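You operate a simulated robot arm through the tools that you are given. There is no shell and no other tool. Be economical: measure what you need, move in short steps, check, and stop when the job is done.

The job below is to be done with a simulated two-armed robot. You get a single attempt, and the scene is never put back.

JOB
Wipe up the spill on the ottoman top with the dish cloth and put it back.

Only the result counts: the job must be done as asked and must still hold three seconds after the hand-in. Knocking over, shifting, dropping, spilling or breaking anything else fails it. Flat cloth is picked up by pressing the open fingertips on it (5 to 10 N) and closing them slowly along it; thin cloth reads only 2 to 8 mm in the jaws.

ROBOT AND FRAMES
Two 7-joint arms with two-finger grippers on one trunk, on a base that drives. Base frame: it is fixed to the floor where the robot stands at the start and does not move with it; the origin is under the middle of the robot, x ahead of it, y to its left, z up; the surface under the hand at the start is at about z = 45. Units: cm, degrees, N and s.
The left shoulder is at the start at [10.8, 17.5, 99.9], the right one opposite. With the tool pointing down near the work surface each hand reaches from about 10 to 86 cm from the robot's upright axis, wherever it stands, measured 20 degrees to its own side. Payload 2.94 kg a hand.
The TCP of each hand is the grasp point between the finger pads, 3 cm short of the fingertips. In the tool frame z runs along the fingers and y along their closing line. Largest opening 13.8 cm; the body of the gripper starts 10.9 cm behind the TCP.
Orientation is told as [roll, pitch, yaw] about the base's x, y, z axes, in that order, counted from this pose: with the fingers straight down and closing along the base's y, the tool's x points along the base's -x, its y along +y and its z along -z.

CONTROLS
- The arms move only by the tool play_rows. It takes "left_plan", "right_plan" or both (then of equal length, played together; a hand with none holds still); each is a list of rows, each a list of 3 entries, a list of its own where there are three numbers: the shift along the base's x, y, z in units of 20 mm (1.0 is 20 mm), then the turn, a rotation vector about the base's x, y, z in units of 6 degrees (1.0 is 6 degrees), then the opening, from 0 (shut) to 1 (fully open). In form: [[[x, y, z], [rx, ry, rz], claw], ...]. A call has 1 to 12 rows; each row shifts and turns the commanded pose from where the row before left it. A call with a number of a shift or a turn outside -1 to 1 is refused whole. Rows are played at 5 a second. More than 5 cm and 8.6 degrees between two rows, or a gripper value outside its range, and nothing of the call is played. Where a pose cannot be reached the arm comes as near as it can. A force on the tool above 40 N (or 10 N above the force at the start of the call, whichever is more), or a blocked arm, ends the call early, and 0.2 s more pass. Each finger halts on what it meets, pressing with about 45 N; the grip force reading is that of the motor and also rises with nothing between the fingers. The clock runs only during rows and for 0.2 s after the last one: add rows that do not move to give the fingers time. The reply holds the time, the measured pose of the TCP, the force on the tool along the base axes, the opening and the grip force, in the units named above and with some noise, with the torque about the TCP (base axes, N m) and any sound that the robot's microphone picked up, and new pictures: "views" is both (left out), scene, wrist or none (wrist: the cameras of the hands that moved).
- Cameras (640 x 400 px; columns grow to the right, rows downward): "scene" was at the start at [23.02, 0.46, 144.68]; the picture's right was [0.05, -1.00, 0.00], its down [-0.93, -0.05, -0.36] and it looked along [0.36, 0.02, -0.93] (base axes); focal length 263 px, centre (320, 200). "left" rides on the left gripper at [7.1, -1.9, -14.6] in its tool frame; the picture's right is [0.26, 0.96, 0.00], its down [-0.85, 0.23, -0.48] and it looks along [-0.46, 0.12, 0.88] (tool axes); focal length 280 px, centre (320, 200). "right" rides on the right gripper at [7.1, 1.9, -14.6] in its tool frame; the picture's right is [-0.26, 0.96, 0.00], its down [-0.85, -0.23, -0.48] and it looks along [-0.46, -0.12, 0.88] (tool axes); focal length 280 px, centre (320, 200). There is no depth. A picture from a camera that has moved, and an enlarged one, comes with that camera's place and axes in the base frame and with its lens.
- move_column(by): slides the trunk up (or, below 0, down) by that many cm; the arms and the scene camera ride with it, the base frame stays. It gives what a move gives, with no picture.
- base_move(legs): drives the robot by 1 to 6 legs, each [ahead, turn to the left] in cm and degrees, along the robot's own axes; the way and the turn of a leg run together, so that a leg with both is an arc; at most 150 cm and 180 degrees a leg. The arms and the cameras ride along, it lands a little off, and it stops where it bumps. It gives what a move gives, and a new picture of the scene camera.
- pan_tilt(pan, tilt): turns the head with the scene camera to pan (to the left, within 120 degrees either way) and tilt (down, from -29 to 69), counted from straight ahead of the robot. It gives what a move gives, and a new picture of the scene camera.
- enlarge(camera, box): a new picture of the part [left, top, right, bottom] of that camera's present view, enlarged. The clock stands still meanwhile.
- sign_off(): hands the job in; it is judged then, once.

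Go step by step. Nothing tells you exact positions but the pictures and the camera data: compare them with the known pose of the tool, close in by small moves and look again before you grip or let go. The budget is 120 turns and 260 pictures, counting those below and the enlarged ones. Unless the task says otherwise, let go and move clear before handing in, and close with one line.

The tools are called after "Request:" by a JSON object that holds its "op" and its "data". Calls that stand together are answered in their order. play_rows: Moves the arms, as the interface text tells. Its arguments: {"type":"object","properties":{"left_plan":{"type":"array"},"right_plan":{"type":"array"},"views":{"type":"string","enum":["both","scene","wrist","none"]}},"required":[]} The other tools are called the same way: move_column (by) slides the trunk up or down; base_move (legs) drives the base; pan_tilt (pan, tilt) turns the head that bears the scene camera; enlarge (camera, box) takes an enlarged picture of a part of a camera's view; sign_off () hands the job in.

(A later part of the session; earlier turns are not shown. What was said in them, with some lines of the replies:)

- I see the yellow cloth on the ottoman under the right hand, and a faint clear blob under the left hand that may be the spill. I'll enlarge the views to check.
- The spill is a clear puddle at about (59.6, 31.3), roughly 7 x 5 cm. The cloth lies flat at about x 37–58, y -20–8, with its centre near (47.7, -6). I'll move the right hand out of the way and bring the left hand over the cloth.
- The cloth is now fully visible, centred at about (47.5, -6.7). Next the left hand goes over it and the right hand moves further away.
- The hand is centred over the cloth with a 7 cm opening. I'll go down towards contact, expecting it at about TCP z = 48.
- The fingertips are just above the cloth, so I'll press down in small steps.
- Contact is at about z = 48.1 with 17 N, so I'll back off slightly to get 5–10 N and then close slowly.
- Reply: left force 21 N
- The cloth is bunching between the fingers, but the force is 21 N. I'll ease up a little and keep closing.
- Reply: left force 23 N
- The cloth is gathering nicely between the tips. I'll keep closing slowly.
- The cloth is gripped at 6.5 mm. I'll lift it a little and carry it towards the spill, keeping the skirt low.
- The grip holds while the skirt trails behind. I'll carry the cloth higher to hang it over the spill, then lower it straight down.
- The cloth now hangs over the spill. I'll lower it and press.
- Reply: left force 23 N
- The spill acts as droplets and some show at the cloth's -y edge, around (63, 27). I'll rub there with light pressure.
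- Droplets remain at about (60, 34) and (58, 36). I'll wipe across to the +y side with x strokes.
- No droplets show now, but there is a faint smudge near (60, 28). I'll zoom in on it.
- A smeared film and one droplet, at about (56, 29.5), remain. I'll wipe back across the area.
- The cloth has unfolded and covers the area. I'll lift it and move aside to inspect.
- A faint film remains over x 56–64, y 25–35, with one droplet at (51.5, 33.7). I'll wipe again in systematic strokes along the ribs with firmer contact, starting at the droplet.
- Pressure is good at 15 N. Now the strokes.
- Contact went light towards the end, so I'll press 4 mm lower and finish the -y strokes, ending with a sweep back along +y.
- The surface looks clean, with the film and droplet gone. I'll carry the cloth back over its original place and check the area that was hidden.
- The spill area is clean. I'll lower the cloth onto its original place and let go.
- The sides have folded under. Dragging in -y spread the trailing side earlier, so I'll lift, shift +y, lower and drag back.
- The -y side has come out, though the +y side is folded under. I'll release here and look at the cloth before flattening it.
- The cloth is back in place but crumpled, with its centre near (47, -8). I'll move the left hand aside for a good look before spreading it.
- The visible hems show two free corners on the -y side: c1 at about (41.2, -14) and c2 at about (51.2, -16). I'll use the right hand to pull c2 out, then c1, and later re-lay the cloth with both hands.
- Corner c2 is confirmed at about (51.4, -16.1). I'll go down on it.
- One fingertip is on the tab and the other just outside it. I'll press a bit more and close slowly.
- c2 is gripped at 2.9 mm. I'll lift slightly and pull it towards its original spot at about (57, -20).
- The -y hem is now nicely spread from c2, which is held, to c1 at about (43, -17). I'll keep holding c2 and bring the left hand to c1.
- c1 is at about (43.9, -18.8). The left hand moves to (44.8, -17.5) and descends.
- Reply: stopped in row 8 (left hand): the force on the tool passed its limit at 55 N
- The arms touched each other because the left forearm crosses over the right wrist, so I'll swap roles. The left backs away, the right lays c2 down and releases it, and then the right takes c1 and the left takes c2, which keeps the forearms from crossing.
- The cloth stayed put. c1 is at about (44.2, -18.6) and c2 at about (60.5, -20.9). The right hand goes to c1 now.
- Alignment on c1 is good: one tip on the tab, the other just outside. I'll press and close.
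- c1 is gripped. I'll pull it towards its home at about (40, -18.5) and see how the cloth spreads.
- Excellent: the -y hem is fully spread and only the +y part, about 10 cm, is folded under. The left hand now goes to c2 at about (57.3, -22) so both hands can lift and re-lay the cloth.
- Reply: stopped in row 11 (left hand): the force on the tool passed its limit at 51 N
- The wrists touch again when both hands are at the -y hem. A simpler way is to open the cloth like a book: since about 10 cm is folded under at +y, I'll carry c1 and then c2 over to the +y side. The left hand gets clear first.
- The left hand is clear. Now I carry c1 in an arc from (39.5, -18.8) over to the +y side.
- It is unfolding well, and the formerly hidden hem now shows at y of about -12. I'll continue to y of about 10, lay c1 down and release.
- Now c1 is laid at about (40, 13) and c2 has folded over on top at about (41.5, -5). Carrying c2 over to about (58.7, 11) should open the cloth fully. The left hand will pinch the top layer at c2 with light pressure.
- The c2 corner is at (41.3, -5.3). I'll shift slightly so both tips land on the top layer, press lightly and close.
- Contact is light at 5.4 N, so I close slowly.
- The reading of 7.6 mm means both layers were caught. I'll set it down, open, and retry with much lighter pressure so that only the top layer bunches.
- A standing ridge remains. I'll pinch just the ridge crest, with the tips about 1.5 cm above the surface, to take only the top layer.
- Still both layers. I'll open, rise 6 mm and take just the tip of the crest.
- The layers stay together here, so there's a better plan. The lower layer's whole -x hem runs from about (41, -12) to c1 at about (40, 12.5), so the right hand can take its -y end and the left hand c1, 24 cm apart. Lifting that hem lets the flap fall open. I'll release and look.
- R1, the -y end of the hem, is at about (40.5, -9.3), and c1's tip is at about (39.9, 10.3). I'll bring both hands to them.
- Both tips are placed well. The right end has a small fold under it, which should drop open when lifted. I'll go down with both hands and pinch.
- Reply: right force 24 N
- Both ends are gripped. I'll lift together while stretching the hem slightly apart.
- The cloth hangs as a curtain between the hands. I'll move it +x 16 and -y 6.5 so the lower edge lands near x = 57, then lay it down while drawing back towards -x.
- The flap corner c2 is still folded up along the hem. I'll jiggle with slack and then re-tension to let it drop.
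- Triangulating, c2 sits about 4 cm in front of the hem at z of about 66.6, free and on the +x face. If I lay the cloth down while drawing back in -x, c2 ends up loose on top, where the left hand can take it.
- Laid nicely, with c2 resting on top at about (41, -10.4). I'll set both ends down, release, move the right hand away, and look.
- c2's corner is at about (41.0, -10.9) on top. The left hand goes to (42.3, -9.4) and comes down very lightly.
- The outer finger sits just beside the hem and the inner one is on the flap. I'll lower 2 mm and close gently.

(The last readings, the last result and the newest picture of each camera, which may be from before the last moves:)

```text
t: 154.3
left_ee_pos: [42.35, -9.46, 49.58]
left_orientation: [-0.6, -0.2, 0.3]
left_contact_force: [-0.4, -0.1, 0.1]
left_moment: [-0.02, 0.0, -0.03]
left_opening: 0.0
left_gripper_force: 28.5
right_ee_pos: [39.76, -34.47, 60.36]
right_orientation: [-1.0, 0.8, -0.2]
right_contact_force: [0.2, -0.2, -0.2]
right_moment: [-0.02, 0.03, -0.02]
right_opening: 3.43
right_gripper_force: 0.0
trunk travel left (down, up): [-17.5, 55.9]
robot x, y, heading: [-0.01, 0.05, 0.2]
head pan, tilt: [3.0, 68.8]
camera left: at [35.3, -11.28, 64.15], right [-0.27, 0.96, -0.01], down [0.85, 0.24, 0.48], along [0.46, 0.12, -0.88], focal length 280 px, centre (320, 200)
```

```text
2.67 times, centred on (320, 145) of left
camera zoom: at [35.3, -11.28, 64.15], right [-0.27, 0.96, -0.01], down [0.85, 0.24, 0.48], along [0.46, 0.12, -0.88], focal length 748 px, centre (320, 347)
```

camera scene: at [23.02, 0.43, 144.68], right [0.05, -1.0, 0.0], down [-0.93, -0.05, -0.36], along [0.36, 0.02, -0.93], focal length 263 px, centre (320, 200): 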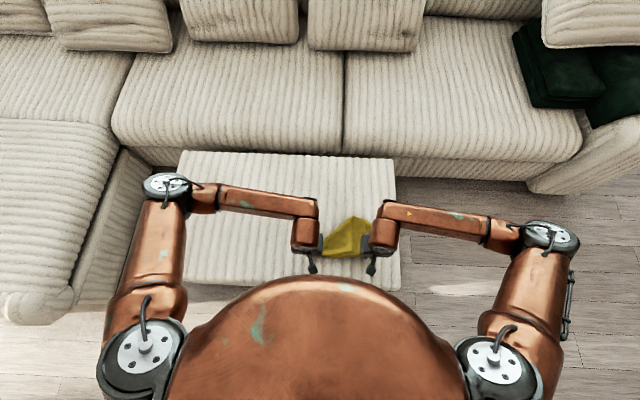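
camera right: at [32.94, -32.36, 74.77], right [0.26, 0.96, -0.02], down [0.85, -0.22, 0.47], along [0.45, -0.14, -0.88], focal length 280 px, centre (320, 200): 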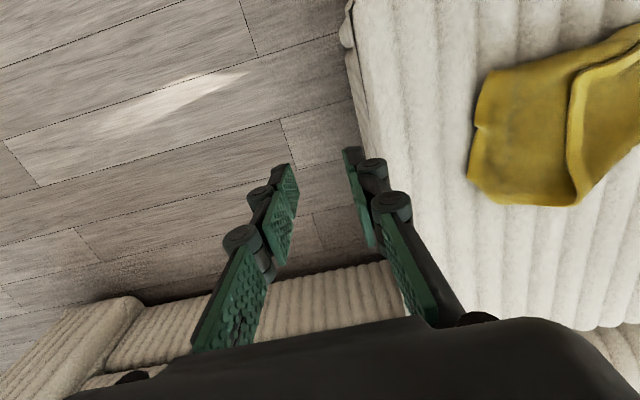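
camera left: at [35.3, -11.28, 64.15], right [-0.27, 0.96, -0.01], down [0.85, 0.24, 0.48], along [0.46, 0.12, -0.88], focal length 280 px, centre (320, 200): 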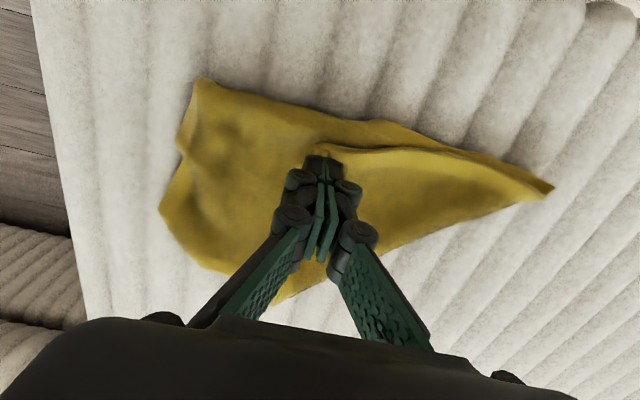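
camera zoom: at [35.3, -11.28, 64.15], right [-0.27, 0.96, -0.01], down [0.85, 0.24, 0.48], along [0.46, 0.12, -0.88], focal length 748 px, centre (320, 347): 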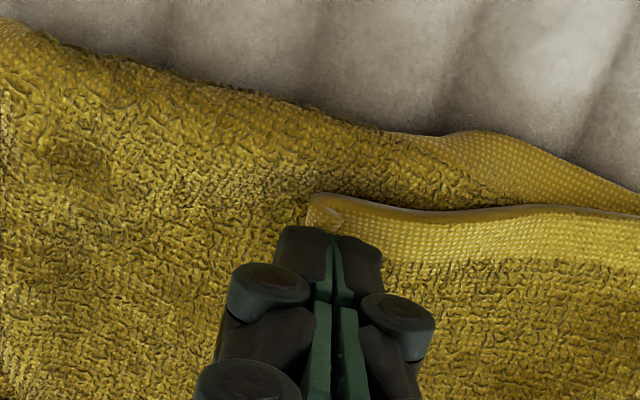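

Nothing was caught, so I'll reopen and retry about 3 mm lower.

Request:
{"op": "play_rows", "data": {"left_plan": [[[0, 0, 0], [0, 0, 0], 0.1], [[0, 0, 0], [0, 0, 0], 0.2], [[0, 0, 0], [0, 0, 0], 0.25], [[0, 0, 0], [0, 0, 0], 0.25], [[0, 0.1, -0.22], [0, 0, 0], 0.25], [[0, 0, 0], [0, 0, 0], 0.21], [[0, 0, 0], [0, 0, 0], 0.17], [[0, 0, 0], [0, 0, 0], 0.13], [[0, 0, 0], [0, 0, 0], 0.09], [[0, 0, 0], [0, 0, 0], 0.04], [[0, 0, 0], [0, 0, 0], 0], [[0, 0, 0], [0, 0, 0], 0]], "views": "wrist"}}

Request:
{"op": "enlarge", "data": {"camera": "left", "box": [200, 70, 440, 220]}}

```text
t: 156.9
left_ee_pos: [42.33, -9.35, 49.06]
left_orientation: [-0.5, -0.2, 0.4]
left_contact_force: [0.2, -0.5, 0.3]
left_moment: [0.02, 0.01, -0.01]
left_opening: 0.22
left_gripper_force: 29.5
right_ee_pos: [39.88, -34.56, 60.33]
right_orientation: [-1.0, 0.8, -0.2]
right_contact_force: [0.1, -0.8, -0.5]
right_moment: [-0.03, -0.04, 0.0]
right_opening: 3.45
right_gripper_force: 0.0
trunk travel left (down, up): [-17.5, 55.9]
robot x, y, heading: [-0.22, 0.19, 0.2]
head pan, tilt: [3.0, 68.8]
camera left: at [35.29, -11.09, 63.7], right [-0.27, 0.96, -0.01], down [0.85, 0.24, 0.48], along [0.46, 0.12, -0.88], focal length 280 px, centre (320, 200)
```

left: 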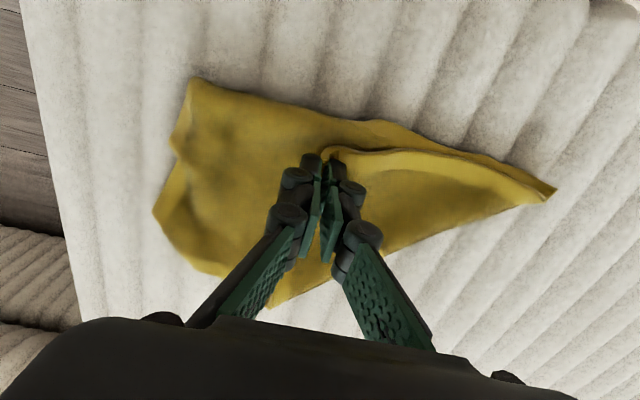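

```text
2.67 times, centred on (320, 145) of left
camera zoom: at [35.29, -11.09, 63.7], right [-0.27, 0.96, -0.01], down [0.85, 0.24, 0.48], along [0.46, 0.12, -0.88], focal length 748 px, centre (320, 347)
```

zoom: 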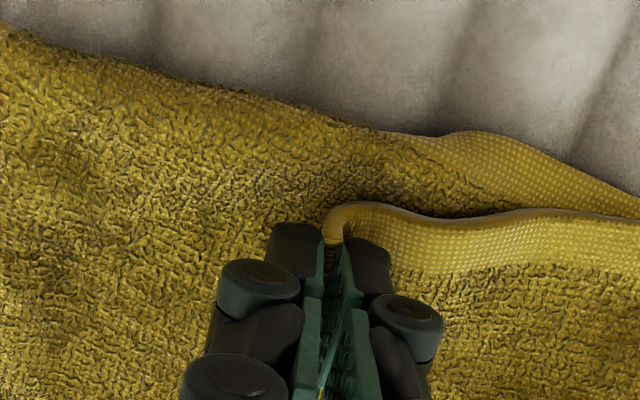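

Got it: 2.2 mm, just the single flap layer at c2. I'll carry it in an arc to about (58.5, 6).

Request:
{"op": "play_rows", "data": {"left_plan": [[[0, 0, 1], [0, 0, 0], 0], [[0.4, 0.3, 1], [0, 0, 0], 0], [[0.8, 0.8, 1], [0, 0, 0], 0], [[0.9, 0.8, 1], [0, 0, 0], 0], [[0.9, 0.9, 0.5], [0, 0, 0], 0], [[0.9, 0.9, 0], [0, 0, 0], 0], [[0.9, 0.9, 0], [0, 0, 0], 0], [[0.9, 0.8, -0.5], [0, 0, 0], 0], [[0.9, 0.7, -1], [0, 0, 0], 0], [[0.8, 0.7, -1], [0, 0, 0], 0], [[0.5, 0.5, -1], [0, 0, 0], 0], [[0, 0, 0], [0, 0, 0], 0]], "views": "both"}}

Request:
{"op": "enlarge", "data": {"camera": "scene", "box": [270, 170, 414, 260]}}

```text
t: 159.5
left_ee_pos: [58.26, 5.46, 51.07]
left_orientation: [-0.7, -0.1, 0.2]
left_contact_force: [-0.6, -1.1, 0.3]
left_moment: [-0.03, 0.02, -0.03]
left_opening: 0.25
left_gripper_force: 29.2
right_ee_pos: [39.93, -34.57, 60.36]
right_orientation: [-1.1, 0.7, -0.2]
right_contact_force: [-0.8, -1.0, -0.5]
right_moment: [-0.01, 0.01, 0.03]
right_opening: 3.46
right_gripper_force: 0.1
trunk travel left (down, up): [-17.5, 55.9]
robot x, y, heading: [-0.02, -0.15, 0.2]
head pan, tilt: [3.0, 68.8]
camera scene: at [23.03, 0.4, 144.68], right [0.05, -1.0, 0.0], down [-0.93, -0.05, -0.36], along [0.36, 0.02, -0.93], focal length 263 px, centre (320, 200)
camera left: at [51.07, 3.58, 65.71], right [-0.27, 0.96, -0.01], down [0.85, 0.24, 0.48], along [0.46, 0.12, -0.88], focal length 280 px, centre (320, 200)
```

scene: 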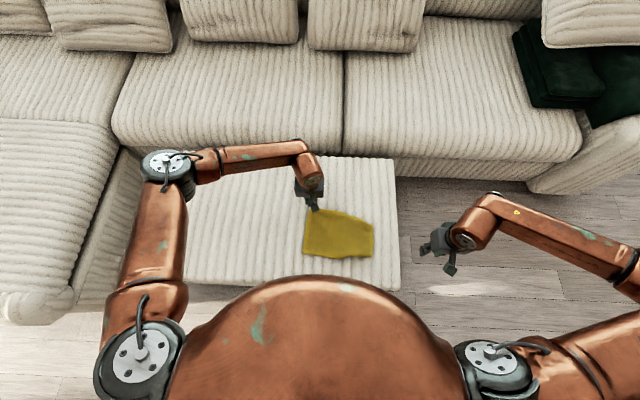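
left: 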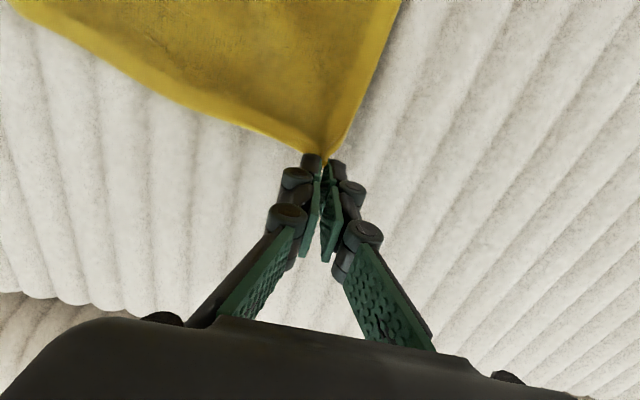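

```text
4.44 times, centred on (342, 215) of scene
camera zoom: at [23.03, 0.4, 144.68], right [0.05, -1.0, 0.0], down [-0.93, -0.05, -0.36], along [0.36, 0.02, -0.93], focal length 1170 px, centre (222, 133)
```

zoom: 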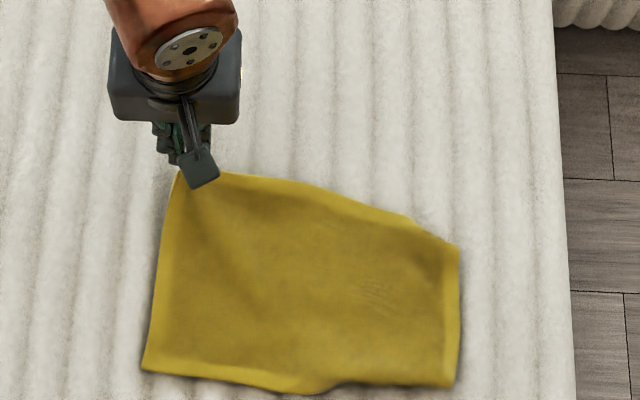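

The cloth is now almost perfectly flat and its outline nearly matches the original corners. I'll lower c2, release, and retreat.

Request:
{"op": "play_rows", "data": {"left_plan": [[[0, 0, -0.7], [0, 0, 0], 0], [[0, 0, -0.5], [0, 0, 0], 0], [[0, 0, 0], [0, 0, 0], 0.08], [[0, 0, 0], [0, 0, 0], 0.16], [[0, 0, 0], [0, 0, 0], 0.22], [[0, 0, 1], [0, 0, 0], 0.22], [[0, 0, 1], [0, 0, 0], 0.22], [[0, 0, 1], [0, 0, 0], 0.22], [[0, 0, 1], [0, 0, 0], 0.22], [[0, 0, 1], [0, 0, 0], 0.22], [[-0.3, 0.3, 1], [0, 0, 0], 0.22], [[-0.5, 0.5, 1], [0, 0, 0], 0.22]], "views": "none"}}

Request:
{"op": "play_rows", "data": {"left_plan": [[[-0.5, 1, 0], [0, 0, 0], 0.3], [[-0.5, 1, 0], [0, 0, 0], 0.3], [[-0.5, 1, 0], [0, 0, 0], 0.3], [[-0.5, 1, 0], [0, 0, 0], 0.3], [[-0.5, 1, 0], [0, 0, 0], 0.3], [[-0.5, 1, 0], [0, 0, 0], 0.3], [[-0.5, 1, 0], [0, 0, 0], 0.3], [[-0.5, 1, 0], [0, 0, 0], 0.3], [[-0.5, 1, 0], [0, 0, 0], 0.3], [[0, 0, 0], [0, 0, 0], 0.3]], "views": "both"}}

Request:
{"op": "enlarge", "data": {"camera": "scene", "box": [270, 180, 414, 270]}}

Request:
{"op": "enlarge", "data": {"camera": "left", "box": [240, 100, 480, 250]}}

```text
t: 162.1
left_ee_pos: [56.55, 6.91, 62.86]
left_orientation: [-0.7, -0.2, 0.3]
left_contact_force: [0.1, -0.4, 0.8]
left_moment: [0.01, 0.0, 0.0]
left_opening: 3.04
left_gripper_force: 0.0
right_ee_pos: [39.86, -34.54, 60.32]
right_orientation: [-1.1, 0.8, -0.2]
right_contact_force: [0.1, 0.2, 0.0]
right_moment: [-0.01, -0.02, -0.01]
right_opening: 3.44
right_gripper_force: 0.1
trunk travel left (down, up): [-17.5, 55.9]
robot x, y, heading: [-0.19, -0.06, 0.0]
head pan, tilt: [3.0, 68.8]
```

```text
t: 164.3
left_ee_pos: [47.7, 24.86, 62.71]
left_orientation: [-0.7, -0.2, 0.2]
left_contact_force: [0.2, -0.8, -0.7]
left_moment: [-0.03, -0.01, 0.02]
left_opening: 4.13
left_gripper_force: 0.1
right_ee_pos: [39.92, -34.55, 60.28]
right_orientation: [-1.1, 0.7, -0.2]
right_contact_force: [0.1, -0.2, -0.2]
right_moment: [0.01, 0.03, -0.02]
right_opening: 3.45
right_gripper_force: 0.0
trunk travel left (down, up): [-17.5, 55.9]
robot x, y, heading: [0.07, -0.1, -0.1]
head pan, tilt: [3.0, 68.8]
camera scene: at [23.02, 0.43, 144.67], right [0.05, -1.0, 0.0], down [-0.93, -0.05, -0.36], along [0.36, 0.02, -0.93], focal length 263 px, centre (320, 200)
camera left: at [40.51, 23.14, 77.29], right [-0.27, 0.96, -0.01], down [0.85, 0.24, 0.48], along [0.46, 0.12, -0.88], focal length 280 px, centre (320, 200)
```

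scene: 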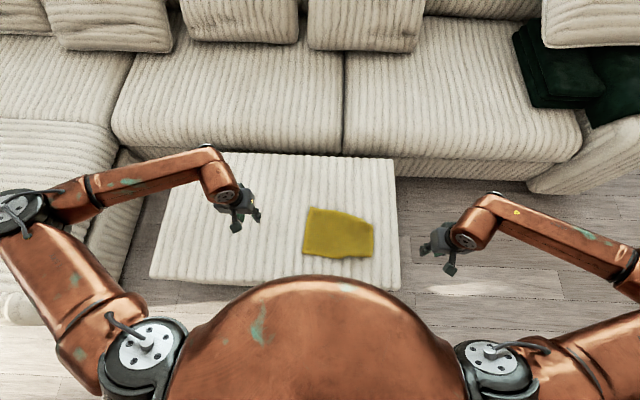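
left: 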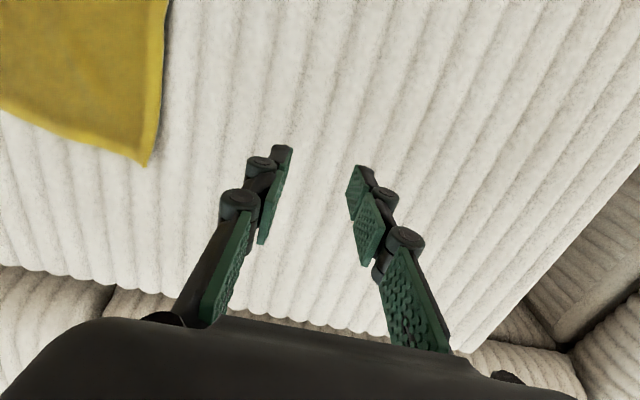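

```text
4.44 times, centred on (342, 225) of scene
camera zoom: at [23.02, 0.43, 144.67], right [0.05, -1.0, 0.0], down [-0.93, -0.05, -0.36], along [0.36, 0.02, -0.93], focal length 1170 px, centre (222, 89)
```

zoom: 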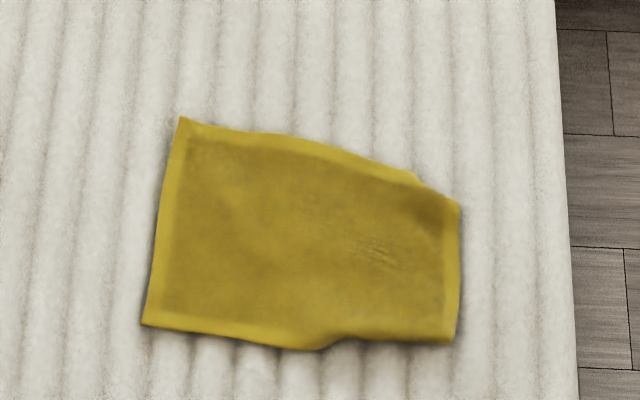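

```text
2.67 times, centred on (360, 175) of left
camera zoom: at [40.51, 23.14, 77.29], right [-0.27, 0.96, -0.01], down [0.85, 0.24, 0.48], along [0.46, 0.12, -0.88], focal length 748 px, centre (213, 267)
```

zoom: 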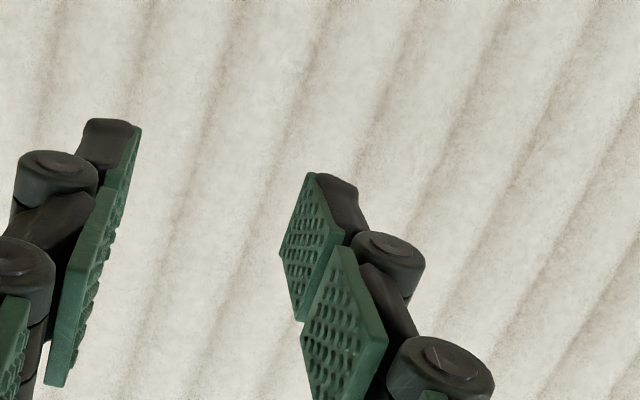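

The cloth is flat and in place, and the spill area looks clean. I'll take one last look over the wiped area.

Request:
{"op": "enlarge", "data": {"camera": "scene", "box": [200, 160, 312, 230]}}

Request:
{"op": "enlarge", "data": {"camera": "left", "box": [280, 0, 520, 150]}}

```text
5.71 times, centred on (256, 195) of scene
camera zoom: at [23.02, 0.43, 144.67], right [0.05, -1.0, 0.0], down [-0.93, -0.05, -0.36], along [0.36, 0.02, -0.93], focal length 1505 px, centre (686, 229)
```

zoom: 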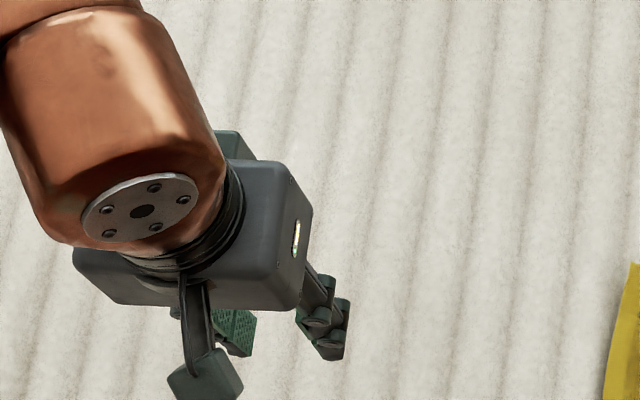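

```text
2.67 times, centred on (400, 75) of left
camera zoom: at [40.51, 23.14, 77.29], right [-0.27, 0.96, -0.01], down [0.85, 0.24, 0.48], along [0.46, 0.12, -0.88], focal length 748 px, centre (107, 533)
```

zoom: 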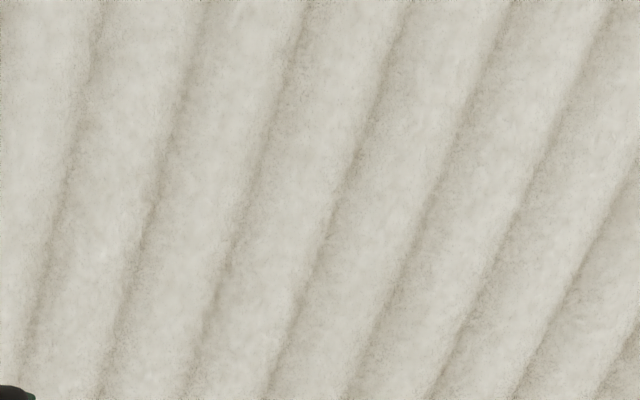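

I see no residue anywhere on the wiped area, the cloth is back where it lay, and both hands are clear. I'm handing in.

Request:
{"op": "sign_off", "data": {}}

```text
The job is handed in.
```

The spill is wiped up, with no residue visible in the last views. The cloth is back in its original place, lying almost flat but turned over, with the far-right corner and a bit of the near edge slightly tucked.
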